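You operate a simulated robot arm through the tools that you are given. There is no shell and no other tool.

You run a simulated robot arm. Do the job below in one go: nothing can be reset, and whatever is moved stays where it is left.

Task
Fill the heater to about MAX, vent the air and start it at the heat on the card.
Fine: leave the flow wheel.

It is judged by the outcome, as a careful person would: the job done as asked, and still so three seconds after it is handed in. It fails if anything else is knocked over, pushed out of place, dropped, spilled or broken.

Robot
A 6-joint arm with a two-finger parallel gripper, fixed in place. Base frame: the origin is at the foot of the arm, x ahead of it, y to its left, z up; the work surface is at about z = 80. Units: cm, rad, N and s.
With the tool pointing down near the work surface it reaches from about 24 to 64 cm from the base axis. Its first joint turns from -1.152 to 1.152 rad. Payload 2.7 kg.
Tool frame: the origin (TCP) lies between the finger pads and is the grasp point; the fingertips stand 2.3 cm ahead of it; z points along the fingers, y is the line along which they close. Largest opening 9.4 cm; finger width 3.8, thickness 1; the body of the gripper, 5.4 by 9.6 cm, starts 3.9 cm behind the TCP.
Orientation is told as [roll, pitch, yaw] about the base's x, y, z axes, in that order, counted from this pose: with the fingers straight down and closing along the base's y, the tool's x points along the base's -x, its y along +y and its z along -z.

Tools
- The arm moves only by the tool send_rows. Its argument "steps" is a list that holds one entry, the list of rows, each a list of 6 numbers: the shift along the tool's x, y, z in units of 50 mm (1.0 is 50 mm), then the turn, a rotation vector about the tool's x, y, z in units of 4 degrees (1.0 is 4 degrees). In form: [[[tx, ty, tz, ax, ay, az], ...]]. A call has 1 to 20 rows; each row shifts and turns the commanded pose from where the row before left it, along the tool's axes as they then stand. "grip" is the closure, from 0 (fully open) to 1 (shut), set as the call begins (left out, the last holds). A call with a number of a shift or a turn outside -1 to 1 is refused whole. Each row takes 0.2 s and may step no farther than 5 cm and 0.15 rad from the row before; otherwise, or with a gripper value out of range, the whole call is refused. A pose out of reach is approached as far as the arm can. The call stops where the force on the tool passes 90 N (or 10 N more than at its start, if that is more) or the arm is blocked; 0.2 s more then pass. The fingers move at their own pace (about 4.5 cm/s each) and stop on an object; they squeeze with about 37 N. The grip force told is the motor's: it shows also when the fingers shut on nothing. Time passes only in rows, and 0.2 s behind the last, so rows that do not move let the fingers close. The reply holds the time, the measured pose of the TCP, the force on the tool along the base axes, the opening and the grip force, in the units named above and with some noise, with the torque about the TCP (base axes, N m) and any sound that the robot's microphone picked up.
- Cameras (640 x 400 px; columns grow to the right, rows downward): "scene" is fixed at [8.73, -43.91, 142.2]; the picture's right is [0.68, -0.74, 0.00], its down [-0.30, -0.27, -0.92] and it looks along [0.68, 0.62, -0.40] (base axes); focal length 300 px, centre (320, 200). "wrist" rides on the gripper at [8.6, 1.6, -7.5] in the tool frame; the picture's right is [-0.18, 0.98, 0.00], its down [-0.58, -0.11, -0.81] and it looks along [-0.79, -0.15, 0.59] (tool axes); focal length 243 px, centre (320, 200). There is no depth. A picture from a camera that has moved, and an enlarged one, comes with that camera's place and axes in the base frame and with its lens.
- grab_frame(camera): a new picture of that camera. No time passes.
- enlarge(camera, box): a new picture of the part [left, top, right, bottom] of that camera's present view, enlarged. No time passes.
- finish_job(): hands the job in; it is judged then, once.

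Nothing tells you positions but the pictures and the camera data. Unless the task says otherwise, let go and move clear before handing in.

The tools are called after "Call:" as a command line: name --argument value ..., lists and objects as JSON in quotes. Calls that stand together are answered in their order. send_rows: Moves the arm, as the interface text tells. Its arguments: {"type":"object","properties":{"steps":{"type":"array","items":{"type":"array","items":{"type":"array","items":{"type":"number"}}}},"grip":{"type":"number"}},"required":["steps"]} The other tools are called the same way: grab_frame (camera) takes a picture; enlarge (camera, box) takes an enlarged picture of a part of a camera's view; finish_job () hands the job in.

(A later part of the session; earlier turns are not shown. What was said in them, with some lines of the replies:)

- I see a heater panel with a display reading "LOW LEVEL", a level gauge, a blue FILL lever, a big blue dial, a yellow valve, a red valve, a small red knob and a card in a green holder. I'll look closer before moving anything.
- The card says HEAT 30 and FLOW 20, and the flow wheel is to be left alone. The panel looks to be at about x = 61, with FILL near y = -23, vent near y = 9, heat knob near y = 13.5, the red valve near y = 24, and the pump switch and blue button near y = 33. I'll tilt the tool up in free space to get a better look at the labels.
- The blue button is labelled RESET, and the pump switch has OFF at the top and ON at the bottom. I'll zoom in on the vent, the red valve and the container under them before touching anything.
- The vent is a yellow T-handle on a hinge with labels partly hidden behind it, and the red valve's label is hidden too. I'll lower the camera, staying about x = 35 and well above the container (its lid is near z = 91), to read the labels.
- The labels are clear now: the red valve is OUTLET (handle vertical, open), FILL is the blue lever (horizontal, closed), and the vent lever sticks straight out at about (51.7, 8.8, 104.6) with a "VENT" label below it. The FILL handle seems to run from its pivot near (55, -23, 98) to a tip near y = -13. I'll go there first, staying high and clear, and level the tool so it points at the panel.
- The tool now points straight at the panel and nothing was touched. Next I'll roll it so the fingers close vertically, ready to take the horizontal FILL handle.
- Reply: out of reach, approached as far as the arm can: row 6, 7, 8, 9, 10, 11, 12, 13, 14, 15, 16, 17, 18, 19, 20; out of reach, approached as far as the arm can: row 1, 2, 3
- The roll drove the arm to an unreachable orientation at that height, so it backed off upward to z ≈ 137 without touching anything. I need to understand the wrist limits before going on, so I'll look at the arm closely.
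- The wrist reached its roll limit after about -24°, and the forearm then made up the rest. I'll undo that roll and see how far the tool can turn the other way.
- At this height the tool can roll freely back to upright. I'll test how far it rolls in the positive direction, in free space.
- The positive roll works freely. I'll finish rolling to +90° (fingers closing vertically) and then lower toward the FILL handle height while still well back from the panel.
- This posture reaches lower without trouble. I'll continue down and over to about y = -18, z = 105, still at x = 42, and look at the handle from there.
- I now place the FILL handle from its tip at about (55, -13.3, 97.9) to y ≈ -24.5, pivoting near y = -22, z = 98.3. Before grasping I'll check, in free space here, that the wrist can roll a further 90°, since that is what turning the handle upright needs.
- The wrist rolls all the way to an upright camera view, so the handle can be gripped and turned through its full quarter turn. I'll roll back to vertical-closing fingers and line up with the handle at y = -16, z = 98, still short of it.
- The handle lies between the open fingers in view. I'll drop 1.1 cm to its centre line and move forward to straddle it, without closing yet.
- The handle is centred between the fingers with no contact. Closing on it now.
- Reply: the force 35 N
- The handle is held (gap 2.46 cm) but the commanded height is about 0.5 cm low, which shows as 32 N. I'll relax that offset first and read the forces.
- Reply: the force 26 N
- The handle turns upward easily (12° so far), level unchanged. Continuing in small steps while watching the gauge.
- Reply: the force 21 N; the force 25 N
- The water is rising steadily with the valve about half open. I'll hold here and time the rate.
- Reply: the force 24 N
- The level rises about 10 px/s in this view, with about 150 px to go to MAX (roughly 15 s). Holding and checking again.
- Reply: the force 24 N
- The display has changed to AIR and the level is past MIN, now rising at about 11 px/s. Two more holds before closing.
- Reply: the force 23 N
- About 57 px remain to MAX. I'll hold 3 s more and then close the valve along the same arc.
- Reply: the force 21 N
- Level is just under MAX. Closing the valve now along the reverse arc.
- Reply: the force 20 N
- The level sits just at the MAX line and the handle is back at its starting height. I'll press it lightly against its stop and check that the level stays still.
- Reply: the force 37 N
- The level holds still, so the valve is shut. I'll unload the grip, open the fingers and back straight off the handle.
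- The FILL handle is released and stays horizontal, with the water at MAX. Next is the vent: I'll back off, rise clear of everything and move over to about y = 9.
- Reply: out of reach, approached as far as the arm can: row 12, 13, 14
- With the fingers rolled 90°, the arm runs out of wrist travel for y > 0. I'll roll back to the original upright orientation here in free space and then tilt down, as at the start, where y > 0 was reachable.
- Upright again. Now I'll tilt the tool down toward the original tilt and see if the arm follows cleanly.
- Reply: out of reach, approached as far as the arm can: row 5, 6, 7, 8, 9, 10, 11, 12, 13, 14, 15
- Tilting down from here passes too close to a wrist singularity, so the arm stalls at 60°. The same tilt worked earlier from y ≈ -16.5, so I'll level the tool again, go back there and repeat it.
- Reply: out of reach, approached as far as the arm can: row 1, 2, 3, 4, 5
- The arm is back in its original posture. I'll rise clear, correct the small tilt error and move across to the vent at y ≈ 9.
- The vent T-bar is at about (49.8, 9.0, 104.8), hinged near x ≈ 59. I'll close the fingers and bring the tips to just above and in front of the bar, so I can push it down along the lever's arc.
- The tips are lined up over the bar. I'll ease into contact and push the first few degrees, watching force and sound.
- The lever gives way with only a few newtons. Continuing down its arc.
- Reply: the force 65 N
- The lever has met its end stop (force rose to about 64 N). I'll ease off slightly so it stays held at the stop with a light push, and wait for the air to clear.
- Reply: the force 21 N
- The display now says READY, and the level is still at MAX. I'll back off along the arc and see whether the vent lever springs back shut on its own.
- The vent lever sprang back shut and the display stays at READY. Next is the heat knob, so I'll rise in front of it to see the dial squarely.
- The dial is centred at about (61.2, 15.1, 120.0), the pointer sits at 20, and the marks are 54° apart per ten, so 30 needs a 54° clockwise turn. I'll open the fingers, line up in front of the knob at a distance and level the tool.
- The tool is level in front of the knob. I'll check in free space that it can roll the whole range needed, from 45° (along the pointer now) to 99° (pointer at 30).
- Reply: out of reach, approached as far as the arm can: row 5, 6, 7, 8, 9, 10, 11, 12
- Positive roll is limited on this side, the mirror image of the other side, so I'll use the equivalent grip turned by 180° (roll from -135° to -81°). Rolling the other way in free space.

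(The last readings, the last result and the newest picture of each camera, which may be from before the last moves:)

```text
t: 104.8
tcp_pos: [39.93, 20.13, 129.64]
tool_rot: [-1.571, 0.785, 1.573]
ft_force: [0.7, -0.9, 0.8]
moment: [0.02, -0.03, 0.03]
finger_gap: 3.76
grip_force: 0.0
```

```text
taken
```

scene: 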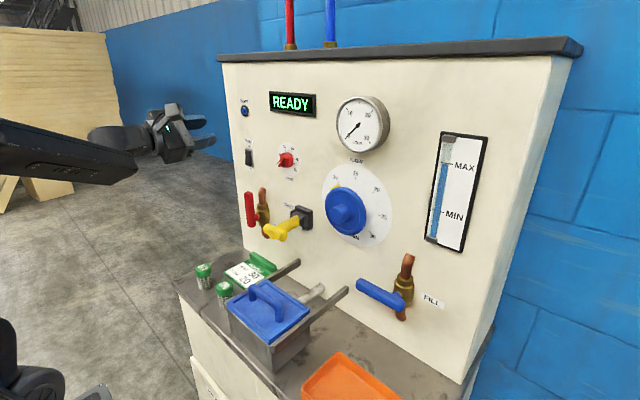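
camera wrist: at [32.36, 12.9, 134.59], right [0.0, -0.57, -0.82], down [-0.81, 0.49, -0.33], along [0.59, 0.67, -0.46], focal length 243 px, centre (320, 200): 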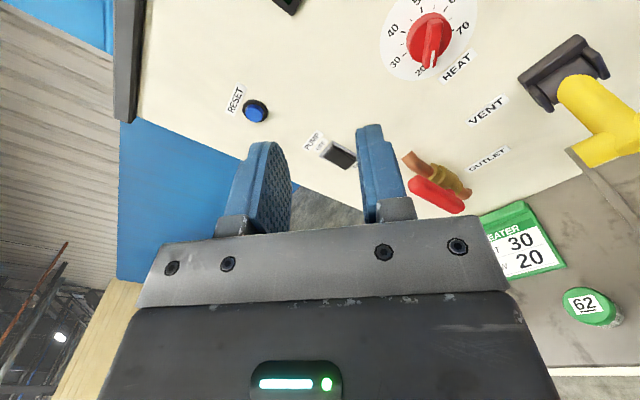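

Roll -135° is reached cleanly, with the fingers' gap lying along the pointer. I'll move in front of the knob at x ≈ 48 and check the alignment.

Call:
send_rows --steps '[[[-0.163, 0.516, 0.4, 0, 0, 0], [-0.163, 0.516, 0.4, 0, 0, 0], [-0.163, 0.516, 0.4, 0, 0, 0], [-0.163, 0.516, 0.4, 0, 0, 0]]]'

Call:
grab_frame --camera "wrist"

Call:
grab_frame --camera "scene"

```text
t: 105.8
tcp_pos: [47.69, 15.18, 120.13]
tool_rot: [-1.571, 0.785, 1.571]
ft_force: [0.3, -0.6, 0.1]
moment: [-0.01, 0.01, 0.02]
finger_gap: 3.75
grip_force: 0.1
```

```text
taken
camera wrist: at [40.16, 8.05, 125.07], right [0.0, -0.56, -0.83], down [-0.81, 0.49, -0.33], along [0.59, 0.67, -0.46], focal length 243 px, centre (320, 200)
```

wrist: 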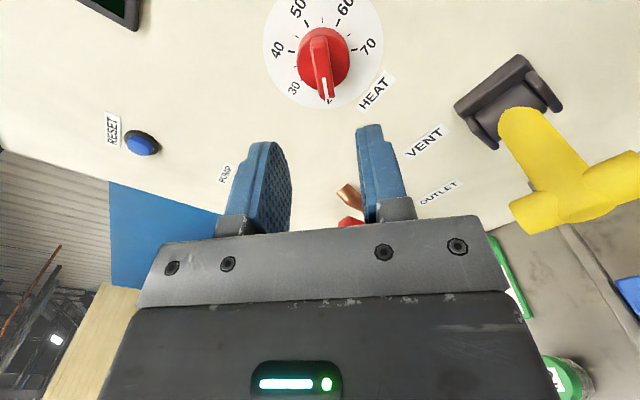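

```text
taken
```

scene: 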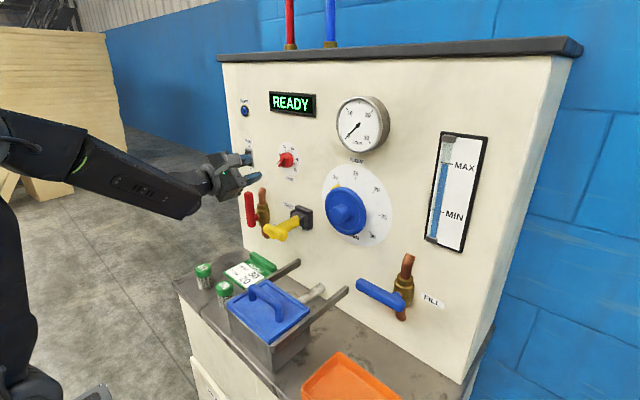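

Call:
enlarge --camera "wrist" --box '[260, 0, 400, 110]'

Call:
enlarge --camera "scene" --box '[225, 130, 315, 200]'

```text
3.64 times, centred on (330, 55) of wrist
camera zoom: at [40.16, 8.05, 125.07], right [0.0, -0.56, -0.83], down [-0.81, 0.49, -0.33], along [0.59, 0.67, -0.46], focal length 882 px, centre (284, 727)
```

zoom: 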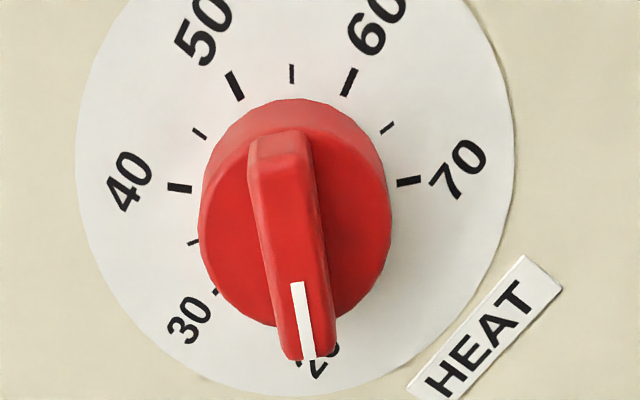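

```text
5.71 times, centred on (270, 165) of scene
camera zoom: at [8.73, -43.91, 142.2], right [0.68, -0.74, 0.0], down [-0.3, -0.27, -0.92], along [0.68, 0.62, -0.4], focal length 1714 px, centre (606, 400)
```

zoom: 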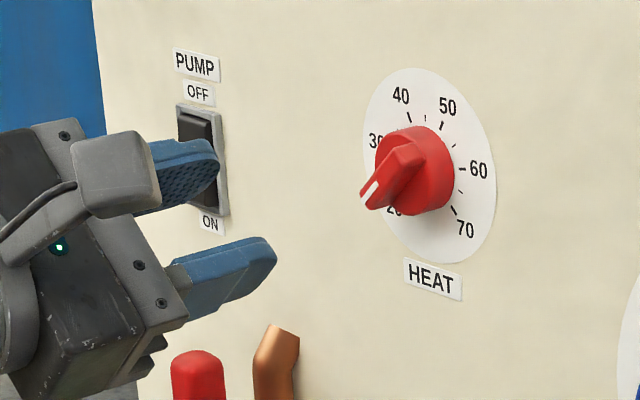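

The gap is centred on the pointer ridge. I'll narrow the fingers to about 2.4 cm and move in so the tips reach the ridge just short of the disc.

Call:
send_rows --steps '[[[0, 0, 0, 0, 0, 0], [0, 0, 0.45, 0, 0, 0], [0, 0, 0.45, 0, 0, 0], [0, 0, 0.45, 0, 0, 0], [0, 0, 0.3, 0, 0, 0], [0, 0, 0.1, 0, 0, 0]]]' --grip 0.74

Call:
grab_frame --camera "wrist"

Call:
enlarge --camera "scene" --box '[225, 130, 315, 200]'

```text
t: 107.2
tcp_pos: [56.5, 15.15, 120.19]
tool_rot: [-1.571, 0.786, 1.572]
ft_force: [0.7, 0.6, 0.9]
moment: [0.02, -0.03, -0.01]
finger_gap: 2.44
grip_force: 0.2
```

```text
taken
camera wrist: at [49.04, 7.91, 125.11], right [0.0, -0.56, -0.83], down [-0.81, 0.49, -0.33], along [0.59, 0.67, -0.46], focal length 243 px, centre (320, 200)
```

wrist: 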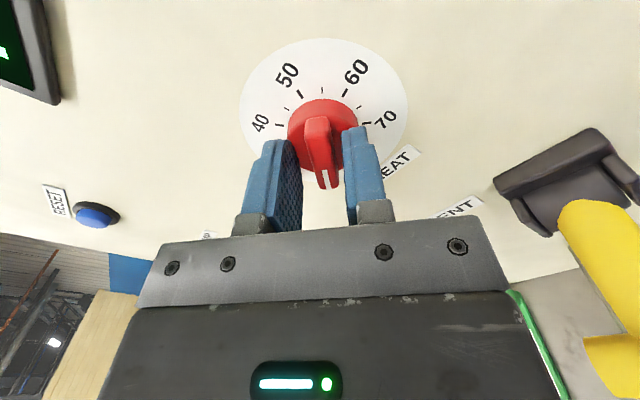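

```text
5.71 times, centred on (270, 165) of scene
camera zoom: at [8.73, -43.91, 142.2], right [0.68, -0.74, 0.0], down [-0.3, -0.27, -0.92], along [0.68, 0.62, -0.4], focal length 1714 px, centre (606, 400)
```

zoom: 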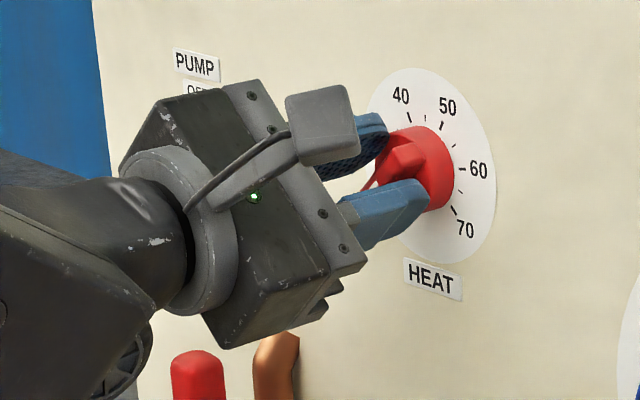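

The ridge sits centred between the fingertips with no contact. A few millimetres more forward, then close.

Call:
send_rows --steps '[[[0, 0, 0.07, 0, 0, 0], [0, 0, 0, 0, 0, 0]]]'

Call:
send_rows --steps '[[[0, 0, 0, 0, 0, 0], [0, 0, 0, 0, 0, 0], [0, 0, 0, 0, 0, 0], [0, 0, 0, 0, 0, 0]]]' --grip 1

Call:
enlarge --camera "wrist" --box '[230, 30, 430, 200]'

```text
t: 107.8
tcp_pos: [56.68, 15.14, 120.11]
tool_rot: [-1.572, 0.785, 1.572]
ft_force: [-69.6, -8.0, 2.0]
moment: [0.01, 0.27, -0.87]
finger_gap: 2.43
grip_force: 0.1
```

```text
t: 108.8
tcp_pos: [56.62, 15.0, 119.9]
tool_rot: [-1.569, 0.784, 1.573]
ft_force: [-79.4, -9.8, -3.5]
moment: [-0.02, -1.54, -1.15]
finger_gap: 1.19
grip_force: 44.8
```

```text
2.35 times, centred on (330, 115) of wrist
camera zoom: at [49.09, 7.82, 124.99], right [0.0, -0.57, -0.82], down [-0.81, 0.49, -0.33], along [0.59, 0.67, -0.46], focal length 571 px, centre (296, 400)
```

zoom: 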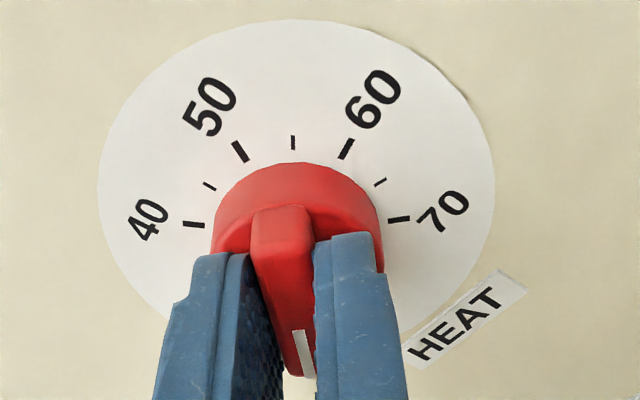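

I have the ridge (gap 1.19 cm), but the tips press on the disc face with about 75 N. I'll ease back until that is gone before turning.

Call:
send_rows --steps '[[[0, 0, -0.06, 0, 0, 0], [0, 0, 0, 0, 0, 0]]]'

```text
t: 109.4
tcp_pos: [56.63, 15.01, 119.99]
tool_rot: [-1.565, 0.785, 1.575]
ft_force: [-32.3, -10.3, -6.6]
moment: [0.0, -0.5, 0.24]
finger_gap: 1.21
grip_force: 44.7
```

Call:
send_rows --steps '[[[0, 0, -0.05, 0, 0, 0], [0, 0, 0, 0, 0, 0]]]'

```text
t: 110.0
tcp_pos: [56.54, 14.97, 119.95]
tool_rot: [-1.566, 0.781, 1.572]
ft_force: [9.1, -15.4, -7.0]
moment: [0.01, 0.7, 0.82]
finger_gap: 1.18
grip_force: 44.8
```

Forces are now small. Turning the knob clockwise, 13 steps of 4°, then I'll check the pointer.

Call:
send_rows --steps '[[[0.011, 0.031, 0, 0, 0, 0.5], [0, 0, 0, 0, 0, 1], [0, 0, 0, 0, 0, 1], [0, 0, 0, 0, 0, 1], [0, 0, 0, 0, 0, 1], [0, 0, 0, 0, 0, 1]]]'

Call:
enlarge --camera "wrist" --box '[230, 30, 430, 200]'

```text
t: 111.4
tcp_pos: [56.51, 15.01, 119.89]
tool_rot: [-1.571, 0.399, 1.571]
ft_force: [29.0, 2.9, -0.6]
moment: [0.03, -0.2, -0.6]
finger_gap: 1.2
grip_force: 45.5
```

```text
2.35 times, centred on (330, 115) of wrist
camera zoom: at [49.0, 6.48, 121.85], right [0.0, -0.21, -0.98], down [-0.81, 0.58, -0.13], along [0.59, 0.79, -0.17], focal length 571 px, centre (296, 400)
```

zoom: 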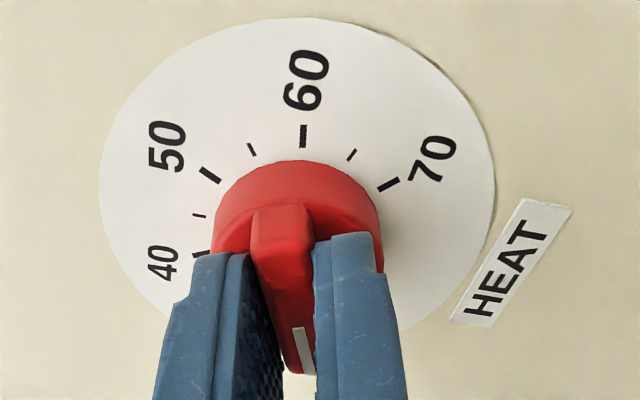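

The knob follows the fingers (22° so far). Turning the remaining 32°.

Call:
send_rows --steps '[[[0, 0, 0.02, 0, 0, 1], [0, 0, 0, 0, 0, 1], [0, 0, 0, 0, 0, 1], [0, 0, 0, 0, 0, 1], [0, 0, 0, 0, 0, 1], [0, 0, 0, 0, 0, 1], [0, 0, 0, 0, 0, 1], [0, 0, 0, 0, 0, 1], [0, 0, 0, 0, 0, 0]]]'

Call:
enlarge --camera "wrist" --box '[230, 30, 430, 200]'

Call:
enlarge --camera "scene" --box '[225, 130, 315, 200]'

```text
t: 113.4
tcp_pos: [56.55, 15.1, 119.92]
tool_rot: [-1.57, -0.159, 1.572]
ft_force: [2.1, -5.0, 0.6]
moment: [0.0, 0.04, -0.8]
finger_gap: 1.18
grip_force: 44.8
```

```text
2.35 times, centred on (330, 115) of wrist
camera zoom: at [48.98, 6.81, 117.04], right [0.0, 0.34, -0.94], down [-0.81, 0.56, 0.2], along [0.59, 0.76, 0.27], focal length 571 px, centre (296, 400)
```

zoom: 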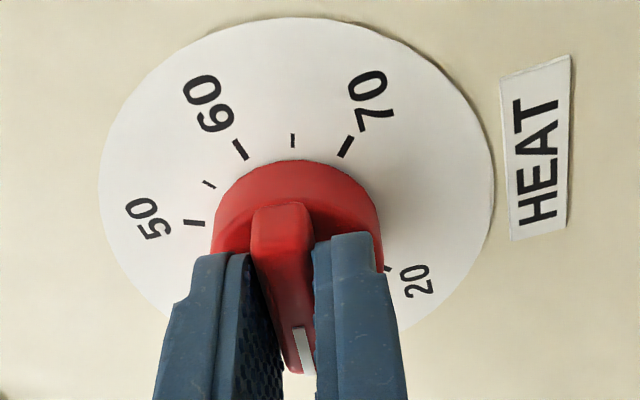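

```text
5.71 times, centred on (270, 165) of scene
camera zoom: at [8.73, -43.93, 142.2], right [0.68, -0.74, 0.0], down [-0.3, -0.27, -0.92], along [0.68, 0.62, -0.4], focal length 1714 px, centre (606, 400)
```

zoom: 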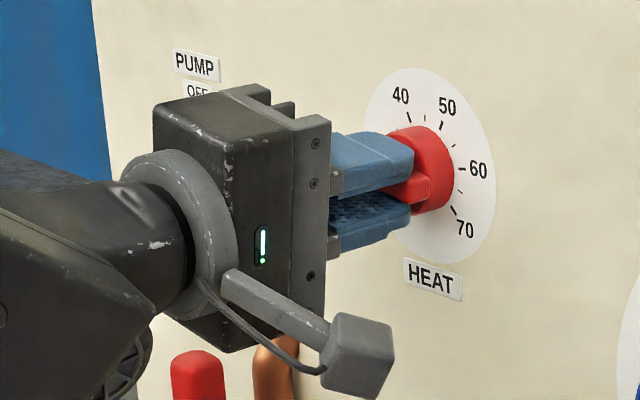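

The dial marks have shifted by exactly one step of ten. I'll open the fingers a little, back off and verify the pointer against the 30 mark.

Call:
send_rows --steps '[[[0, 0, 0, 0, 0, 0], [0, 0, 0, 0, 0, 0], [0, 0, 0, 0, 0, 0]]]' --grip 0.72

Call:
send_rows --steps '[[[0, 0, -0.4, 0, 0, 0], [0, 0, -0.8, 0, 0, 0], [0, 0, -0.8, 0, 0, 0]]]'

Call:
grab_frame --camera "wrist"

Call:
enlarge --camera "scene" --box '[265, 135, 315, 185]'

```text
t: 114.2
tcp_pos: [56.59, 15.01, 119.97]
tool_rot: [-1.571, -0.158, 1.57]
ft_force: [0.4, 0.2, -0.4]
moment: [0.04, 0.01, 0.02]
finger_gap: 2.64
grip_force: 0.0
```

```text
t: 115.0
tcp_pos: [46.14, 15.25, 120.18]
tool_rot: [-1.571, -0.157, 1.571]
ft_force: [0.1, 1.3, 0.6]
moment: [-0.01, 0.01, -0.03]
finger_gap: 2.62
grip_force: 0.0
```

```text
taken
camera wrist: at [38.66, 6.96, 117.32], right [0.0, 0.34, -0.94], down [-0.81, 0.56, 0.2], along [0.59, 0.76, 0.27], focal length 243 px, centre (320, 200)
```

wrist: 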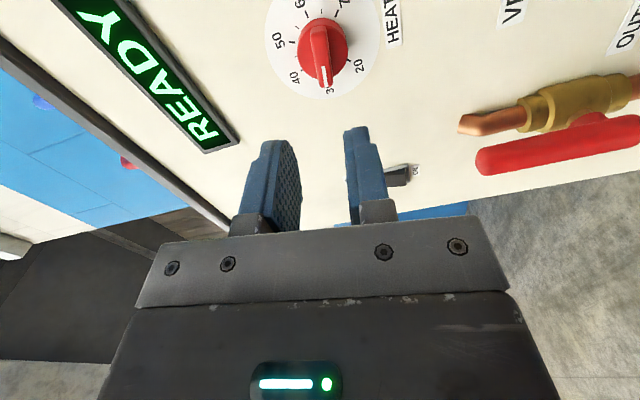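

```text
8.00 times, centred on (290, 160) of scene
camera zoom: at [8.73, -43.91, 142.2], right [0.68, -0.74, 0.0], down [-0.3, -0.27, -0.92], along [0.68, 0.62, -0.4], focal length 2400 px, centre (560, 520)
```

zoom: 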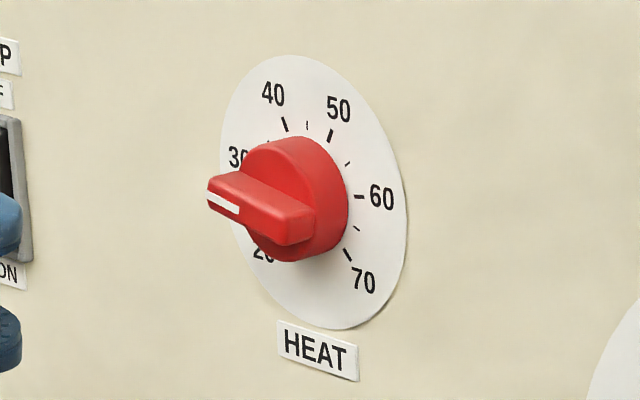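

Call:
enlarge --camera "wrist" --box '[255, 0, 395, 110]'

```text
3.64 times, centred on (325, 55) of wrist
camera zoom: at [38.66, 6.96, 117.32], right [0.0, 0.34, -0.94], down [-0.81, 0.56, 0.2], along [0.59, 0.76, 0.27], focal length 882 px, centre (302, 727)
```

zoom: 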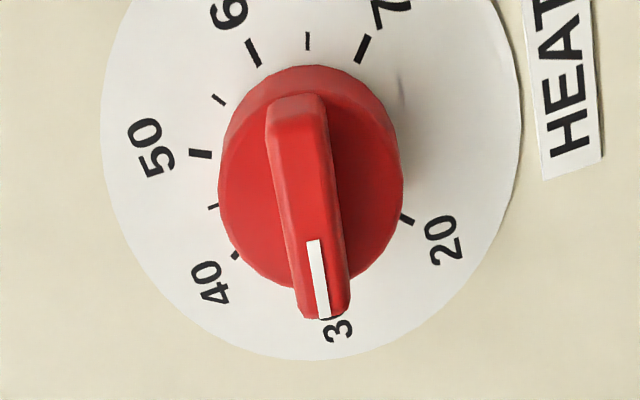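

The pointer now sits on 30 (I work it out at about -80°, with 30 at -81°), and the display shows READY. Next I'll start the pump: I'll close the fingers and move out to about (50, 33.4, 115), in front of the lower (ON) half of the rocker.

Call:
send_rows --steps '[[[0, 0, 0, 0, 0, 0], [0, 0, 0, 0, 0, 0], [-0.683, 0.319, 0.1, 0, 0, 0], [-0.683, 0.319, 0.1, 0, 0, 0], [-0.683, 0.319, 0.1, 0, 0, 0], [-0.683, 0.319, 0.1, 0, 0, 0], [-0.683, 0.319, 0.1, 0, 0, 0]]]' --grip 1

Call:
grab_frame --camera "wrist"

Call:
grab_frame --camera "scene"

```text
t: 116.6
tcp_pos: [48.96, 33.04, 114.77]
tool_rot: [-1.572, -0.159, 1.57]
ft_force: [-0.5, 1.2, -0.2]
moment: [-0.01, 0.0, 0.02]
finger_gap: 0.0
grip_force: 36.5
```

```text
taken
camera wrist: at [41.45, 24.78, 111.83], right [0.0, 0.34, -0.94], down [-0.81, 0.56, 0.2], along [0.59, 0.76, 0.27], focal length 243 px, centre (320, 200)
```

wrist: 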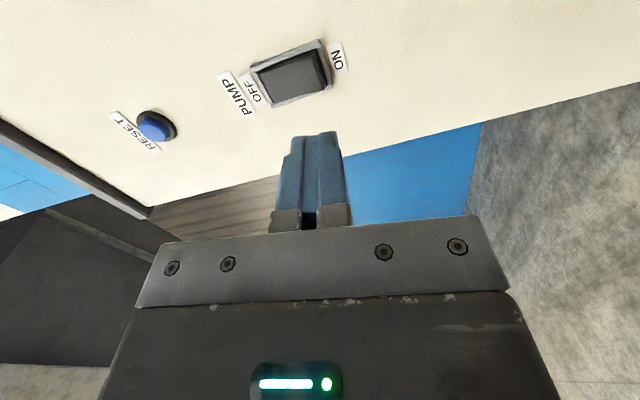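

```text
taken
```

scene: 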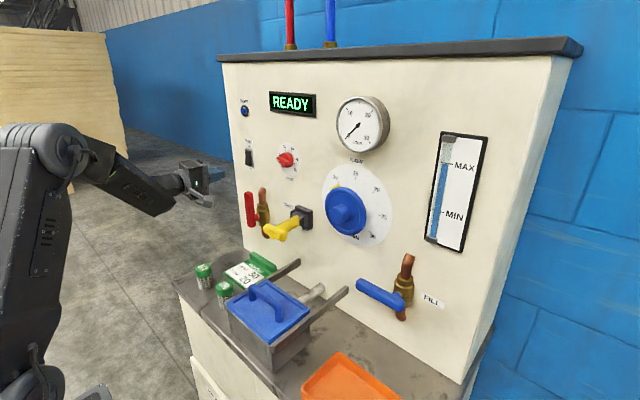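

Call:
enlarge --camera "wrist" --box '[200, 20, 380, 140]'

Call:
enlarge --camera "scene" --box '[180, 130, 270, 220]'

```text
3.33 times, centred on (290, 80) of wrist
camera zoom: at [41.45, 24.78, 111.83], right [0.0, 0.34, -0.94], down [-0.81, 0.56, 0.2], along [0.59, 0.76, 0.27], focal length 809 px, centre (420, 600)
```

zoom: 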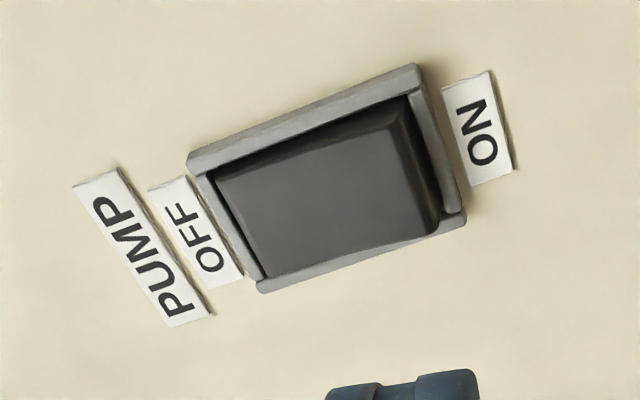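

```text
4.44 times, centred on (225, 175) of scene
camera zoom: at [8.72, -43.91, 142.2], right [0.68, -0.74, 0.0], down [-0.3, -0.27, -0.92], along [0.68, 0.62, -0.4], focal length 1334 px, centre (742, 311)
```

zoom: 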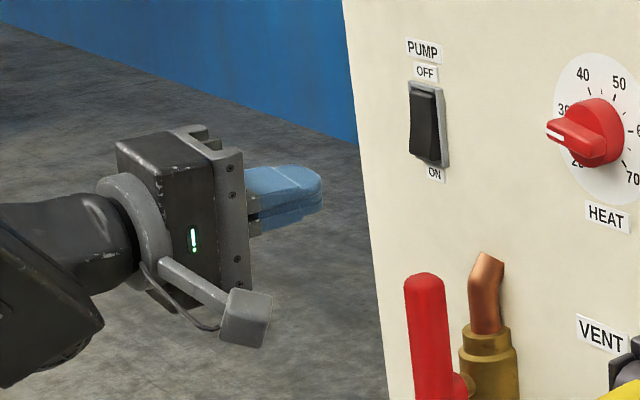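

The rocker's ON (bottom) end stands proud, at about y = 33.1, z = 114.7 to 117. I'll square up, aim at z ≈ 115.4 and approach to just short of it.

Call:
send_rows --steps '[[[0, 0, 0, 0, 0, -1], [0, 0, 0, 0, 0, -1], [0, 0, 0, 0, 0, -0.22], [-0.01, -0.13, 0, 0, 0, 0], [0, 0, 0.5, 0, 0, 0], [0, 0, 0.5, 0, 0, 0], [0, 0, 0.4, 0, 0, 0]]]'

Call:
enlarge --camera "scene" --box '[200, 130, 290, 200]'

Call:
grab_frame --camera "wrist"

```text
t: 118.2
tcp_pos: [56.01, 33.02, 115.43]
tool_rot: [-1.57, -0.002, 1.571]
ft_force: [0.0, 0.8, 0.4]
moment: [0.0, -0.01, 0.02]
finger_gap: 0.0
grip_force: 36.8
```

```text
5.71 times, centred on (245, 165) of scene
camera zoom: at [8.73, -43.91, 142.2], right [0.68, -0.74, 0.0], down [-0.3, -0.27, -0.92], along [0.68, 0.62, -0.4], focal length 1714 px, centre (749, 400)
```

zoom: 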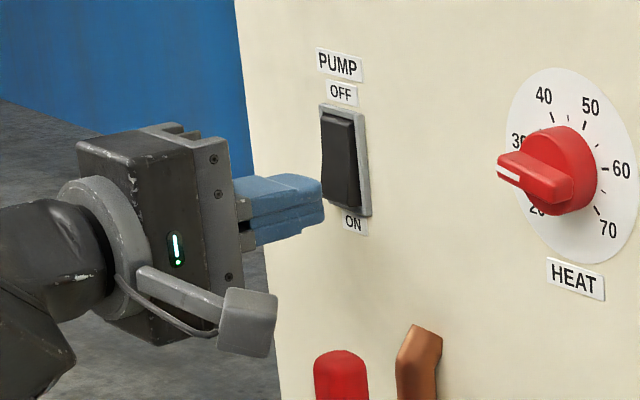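

```text
taken
camera wrist: at [48.5, 24.59, 113.81], right [0.0, 0.19, -0.98], down [-0.81, 0.58, 0.11], along [0.59, 0.79, 0.15], focal length 243 px, centre (320, 200)
```

wrist: 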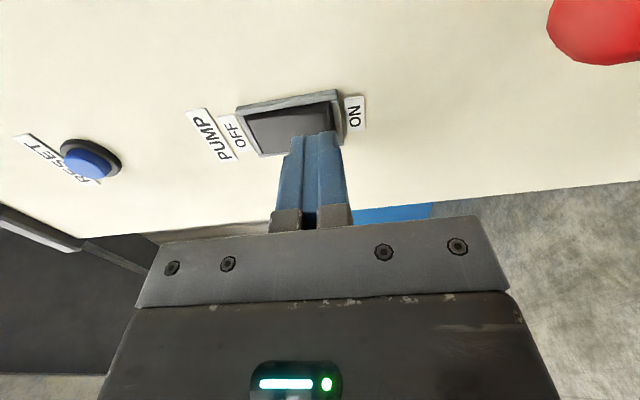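

The fingertips face the ON half of the rocker. I'll creep in and press.

Call:
send_rows --steps '[[[0, 0, 0.06, 0, 0, 0], [0, 0, 0.06, 0, 0, 0], [0, 0, 0.06, 0, 0, 0], [0, 0, 0.06, 0, 0, 0]]]'

Call:
enlarge --camera "scene" --box '[200, 80, 360, 200]'

```text
t: 119.2
tcp_pos: [57.07, 33.22, 115.31]
tool_rot: [-1.568, -0.002, 1.569]
ft_force: [-1.3, 0.6, -0.9]
moment: [0.03, 0.01, -0.05]
finger_gap: 0.0
grip_force: 37.2
```

```text
3.33 times, centred on (280, 140) of scene
camera zoom: at [8.72, -43.91, 142.2], right [0.68, -0.74, 0.0], down [-0.3, -0.27, -0.92], along [0.68, 0.62, -0.4], focal length 1000 px, centre (453, 400)
```

zoom: 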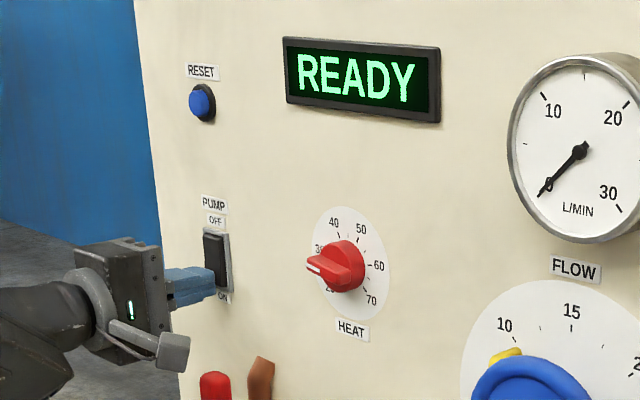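

Call:
send_rows --steps '[[[0, 0, 0.06, 0, 0, 0], [0, 0, 0.06, 0, 0, 0], [0, 0, 0.06, 0, 0, 0], [0, 0, 0.06, 0, 0, 0]]]'

Call:
enlarge --camera "scene" --box '[200, 80, 360, 200]'

```text
t: 120.0
tcp_pos: [57.46, 33.21, 115.46]
tool_rot: [-1.573, 0.001, 1.566]
ft_force: [-49.2, -22.9, 0.8]
moment: [0.22, -0.53, 0.05]
finger_gap: 0.02
grip_force: 36.8
stopped in row 4: the force on the tool passed its limit at 101 N (the readings are from after the stop); the commanded pose is now the measured one
```

```text
3.33 times, centred on (280, 140) of scene
camera zoom: at [8.56, -43.99, 142.19], right [0.68, -0.74, 0.0], down [-0.29, -0.27, -0.92], along [0.68, 0.62, -0.4], focal length 1000 px, centre (453, 400)
```

zoom: 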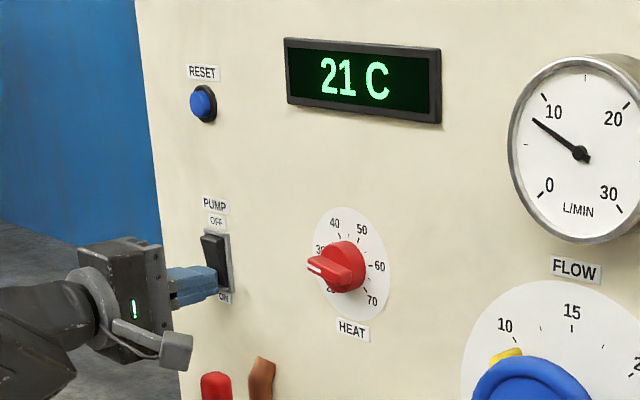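

The rocker flipped to ON: the display shows 21 C and the flow gauge reads about 8 to 9 L/min. I'll back straight off and watch that it keeps running.

Call:
send_rows --steps '[[[0, 0, -0.3, 0, 0, 0], [0, 0, -0.8, 0, 0, 0], [0, 0, -0.8, 0, 0, 0], [0, 0, 0, 0, 0, 0]]]'

Call:
grab_frame --camera "scene"

Call:
enlarge --camera "scene" --box '[225, 80, 385, 200]'

Call:
enlarge --camera "scene" --box '[420, 130, 500, 255]'

```text
t: 121.0
tcp_pos: [48.44, 33.21, 115.41]
tool_rot: [-1.57, -0.002, 1.569]
ft_force: [0.3, 0.5, 0.3]
moment: [0.03, 0.0, 0.02]
finger_gap: 0.0
grip_force: 37.1
```

```text
taken
```

scene: 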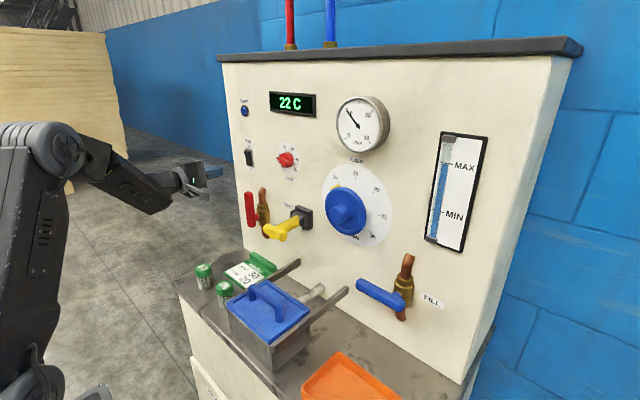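

```text
3.33 times, centred on (305, 140) of scene
camera zoom: at [8.72, -43.91, 142.2], right [0.68, -0.74, 0.0], down [-0.3, -0.27, -0.92], along [0.68, 0.62, -0.4], focal length 1000 px, centre (370, 400)
```

zoom: 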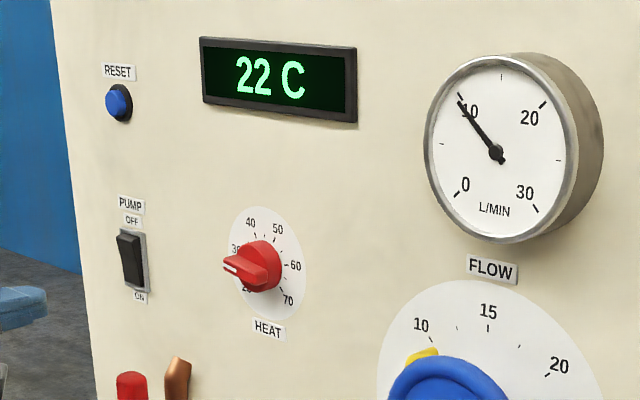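

```text
3.20 times, centred on (460, 192) of scene
camera zoom: at [8.72, -43.91, 142.2], right [0.68, -0.74, 0.0], down [-0.3, -0.27, -0.92], along [0.68, 0.62, -0.4], focal length 960 px, centre (-128, 224)
```

zoom: 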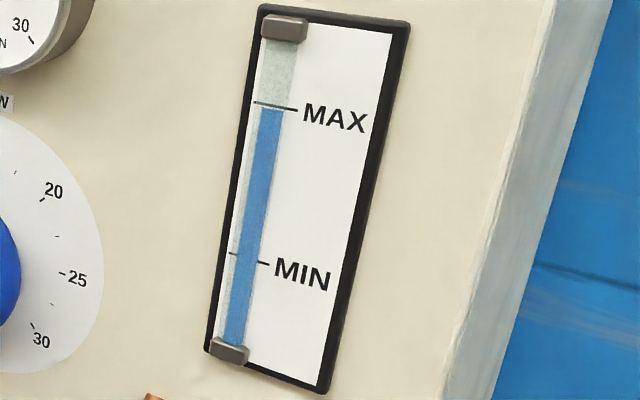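

It is running: 22 C and rising, flow about 10 L/min as the wheel was left, and the level still at MAX. I'll back further clear and watch for any fault or level change.

Call:
send_rows --steps '[[[0, 0, -0.6, 0, 0, 0], [0, 0, -0.6, 0, 0, 0], [0, 0, 0, 0, 0, 0], [0, 0, 0, 0, 0, 0], [0, 0, 0, 0, 0, 0], [0, 0, 0, 0, 0, 0], [0, 0, 0, 0, 0, 0], [0, 0, 0, 0, 0, 0], [0, 0, 0, 0, 0, 0], [0, 0, 0, 0, 0, 0], [0, 0, 0, 0, 0, 0], [0, 0, 0, 0, 0, 0], [0, 0, 0, 0, 0, 0], [0, 0, 0, 0, 0, 0], [0, 0, 0, 0, 0, 0], [0, 0, 0, 0, 0, 0], [0, 0, 0, 0, 0, 0], [0, 0, 0, 0, 0, 0], [0, 0, 0, 0, 0, 0], [0, 0, 0, 0, 0, 0]]]'

Call:
enlarge --camera "scene" --box '[225, 80, 385, 200]'

Call:
grab_frame --camera "scene"

```text
t: 125.2
tcp_pos: [42.43, 33.09, 115.19]
tool_rot: [-1.571, -0.002, 1.569]
ft_force: [-0.6, -0.4, 0.2]
moment: [0.03, 0.02, -0.02]
finger_gap: 0.01
grip_force: 36.9
```

```text
3.33 times, centred on (305, 140) of scene
camera zoom: at [8.73, -43.91, 142.2], right [0.68, -0.74, 0.0], down [-0.3, -0.27, -0.92], along [0.68, 0.62, -0.4], focal length 1000 px, centre (370, 400)
```

zoom: 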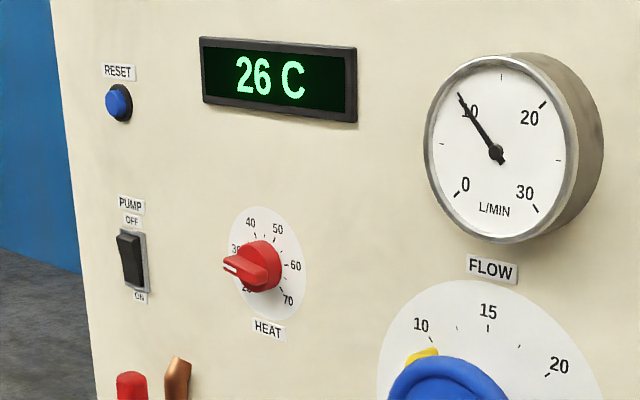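

```text
taken
```

scene: 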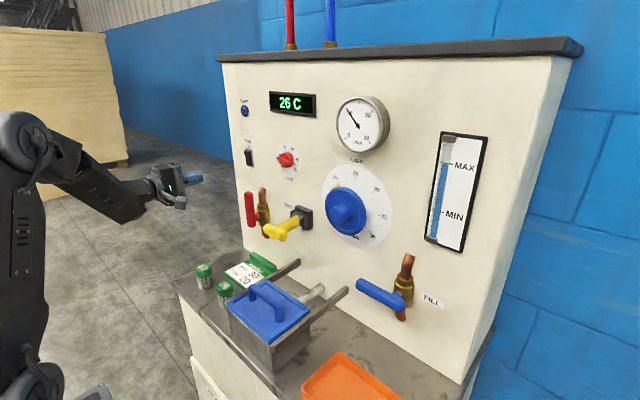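

26 C and rising with no fault. I'll wait to see it settle, which will also confirm the heat setting.

Call:
send_rows --steps '[[[0, 0, 0, 0, 0, 0], [0, 0, 0, 0, 0, 0], [0, 0, 0, 0, 0, 0], [0, 0, 0, 0, 0, 0], [0, 0, 0, 0, 0, 0], [0, 0, 0, 0, 0, 0], [0, 0, 0, 0, 0, 0], [0, 0, 0, 0, 0, 0], [0, 0, 0, 0, 0, 0], [0, 0, 0, 0, 0, 0], [0, 0, 0, 0, 0, 0], [0, 0, 0, 0, 0, 0], [0, 0, 0, 0, 0, 0], [0, 0, 0, 0, 0, 0], [0, 0, 0, 0, 0, 0], [0, 0, 0, 0, 0, 0], [0, 0, 0, 0, 0, 0], [0, 0, 0, 0, 0, 0], [0, 0, 0, 0, 0, 0], [0, 0, 0, 0, 0, 0]]]'

Call:
send_rows --steps '[[[0, 0, 0, 0, 0, 0], [0, 0, 0, 0, 0, 0], [0, 0, 0, 0, 0, 0], [0, 0, 0, 0, 0, 0], [0, 0, 0, 0, 0, 0], [0, 0, 0, 0, 0, 0], [0, 0, 0, 0, 0, 0], [0, 0, 0, 0, 0, 0], [0, 0, 0, 0, 0, 0], [0, 0, 0, 0, 0, 0], [0, 0, 0, 0, 0, 0], [0, 0, 0, 0, 0, 0], [0, 0, 0, 0, 0, 0], [0, 0, 0, 0, 0, 0], [0, 0, 0, 0, 0, 0], [0, 0, 0, 0, 0, 0], [0, 0, 0, 0, 0, 0], [0, 0, 0, 0, 0, 0], [0, 0, 0, 0, 0, 0], [0, 0, 0, 0, 0, 0]]]'

Call:
enlarge --camera "scene" --box '[225, 80, 385, 200]'

Call:
enlarge --camera "scene" --box '[420, 130, 500, 255]'

Call:
grab_frame --camera "scene"

```text
t: 129.4
tcp_pos: [42.28, 32.98, 115.2]
tool_rot: [-1.569, -0.003, 1.569]
ft_force: [0.9, -0.1, 0.3]
moment: [0.01, -0.01, -0.02]
finger_gap: 0.0
grip_force: 36.7
```

```text
t: 133.6
tcp_pos: [42.32, 33.17, 115.29]
tool_rot: [-1.568, 0.0, 1.569]
ft_force: [-0.4, 0.6, -0.4]
moment: [0.0, 0.0, -0.01]
finger_gap: 0.01
grip_force: 37.3
```

```text
3.33 times, centred on (305, 140) of scene
camera zoom: at [8.73, -43.91, 142.2], right [0.68, -0.74, 0.0], down [-0.3, -0.27, -0.92], along [0.68, 0.62, -0.4], focal length 1000 px, centre (370, 400)
```

zoom: 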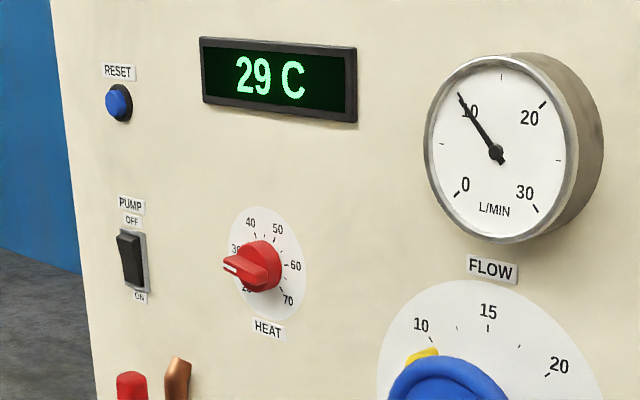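

```text
3.20 times, centred on (460, 192) of scene
camera zoom: at [8.73, -43.91, 142.2], right [0.68, -0.74, 0.0], down [-0.3, -0.27, -0.92], along [0.68, 0.62, -0.4], focal length 960 px, centre (-128, 224)
```

zoom: 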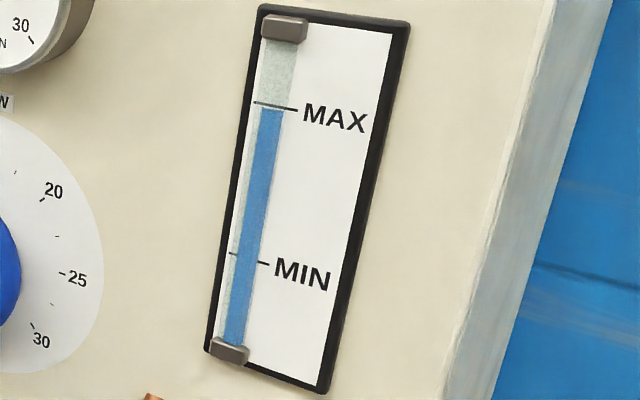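

```text
taken
```

scene: 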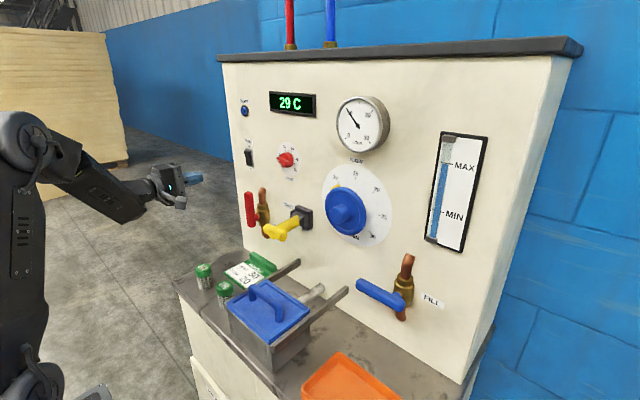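

Call:
send_rows --steps '[[[0, 0, 0, 0, 0, 0], [0, 0, 0, 0, 0, 0], [0, 0, 0, 0, 0, 0], [0, 0, 0, 0, 0, 0], [0, 0, 0, 0, 0, 0], [0, 0, 0, 0, 0, 0], [0, 0, 0, 0, 0, 0], [0, 0, 0, 0, 0, 0], [0, 0, 0, 0, 0, 0], [0, 0, 0, 0, 0, 0], [0, 0, 0, 0, 0, 0], [0, 0, 0, 0, 0, 0], [0, 0, 0, 0, 0, 0], [0, 0, 0, 0, 0, 0], [0, 0, 0, 0, 0, 0], [0, 0, 0, 0, 0, 0], [0, 0, 0, 0, 0, 0], [0, 0, 0, 0, 0, 0], [0, 0, 0, 0, 0, 0], [0, 0, 0, 0, 0, 0]]]'

Call:
send_rows --steps '[[[0, 0, 0, 0, 0, 0], [0, 0, 0, 0, 0, 0], [0, 0, 0, 0, 0, 0], [0, 0, 0, 0, 0, 0], [0, 0, 0, 0, 0, 0], [0, 0, 0, 0, 0, 0], [0, 0, 0, 0, 0, 0], [0, 0, 0, 0, 0, 0], [0, 0, 0, 0, 0, 0], [0, 0, 0, 0, 0, 0], [0, 0, 0, 0, 0, 0], [0, 0, 0, 0, 0, 0], [0, 0, 0, 0, 0, 0], [0, 0, 0, 0, 0, 0], [0, 0, 0, 0, 0, 0], [0, 0, 0, 0, 0, 0], [0, 0, 0, 0, 0, 0], [0, 0, 0, 0, 0, 0], [0, 0, 0, 0, 0, 0], [0, 0, 0, 0, 0, 0]]]'

Call:
enlarge --camera "scene" --box '[225, 80, 385, 200]'

Call:
enlarge --camera "scene" --box '[180, 180, 460, 400]'

```text
t: 137.8
tcp_pos: [42.22, 33.12, 115.24]
tool_rot: [-1.568, -0.001, 1.57]
ft_force: [0.5, -0.3, 0.7]
moment: [0.02, 0.02, 0.0]
finger_gap: 0.0
grip_force: 37.2
```

```text
t: 142.0
tcp_pos: [42.36, 33.23, 115.15]
tool_rot: [-1.569, -0.002, 1.57]
ft_force: [0.7, 0.5, 0.3]
moment: [-0.02, -0.01, 0.0]
finger_gap: 0.03
grip_force: 36.8
```

```text
3.33 times, centred on (305, 140) of scene
camera zoom: at [8.73, -43.91, 142.2], right [0.68, -0.74, 0.0], down [-0.3, -0.27, -0.92], along [0.68, 0.62, -0.4], focal length 1000 px, centre (370, 400)
```

zoom: 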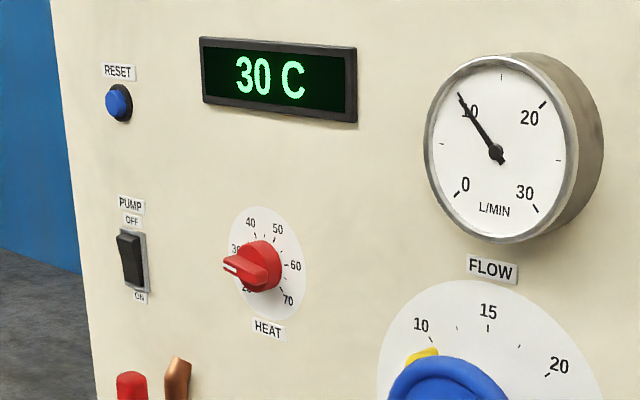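

```text
1.82 times, centred on (320, 290) of scene
camera zoom: at [8.73, -43.91, 142.2], right [0.68, -0.74, 0.0], down [-0.3, -0.27, -0.92], along [0.68, 0.62, -0.4], focal length 546 px, centre (320, 36)
```

zoom: 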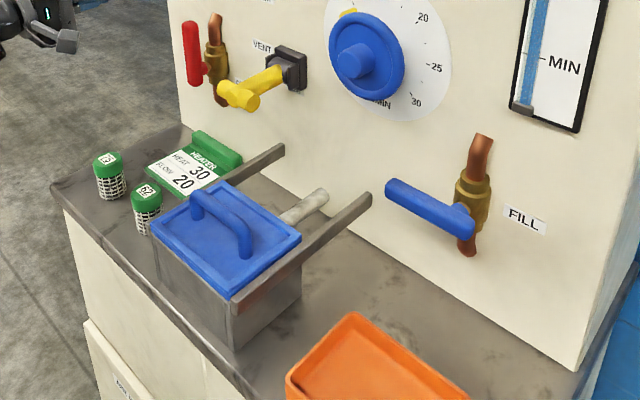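

The heater is running at 30 C, matching the card, and the water is at MAX. FILL is shut, the vent lever is back, the flow wheel and everything else are untouched, and the arm is clear. Handing in.

Call:
finish_job

```text
The job is handed in.
```

The heater is filled to about MAX, the air is vented, and it is running at the 30 C shown on the card.

- **Fill:** I opened FILL until the water reached the MAX line, then shut it. The level held steady afterwards, including with the pump running.
- **Vent:** I held the vent lever down until the display changed from AIR to READY, then let go. It sprang back shut on its own.
- **Heat and start:** I turned the knob from 20 to 30 and switched the pump on. The display climbed from 21 C to 30 C with no fault.
- **Flow:** I left the flow wheel alone as you asked. The gauge reads about 10 L/min; the card says 20.

The outlet valve, the RESET button and the things on the counter were not touched, and the arm is clear of the panel.
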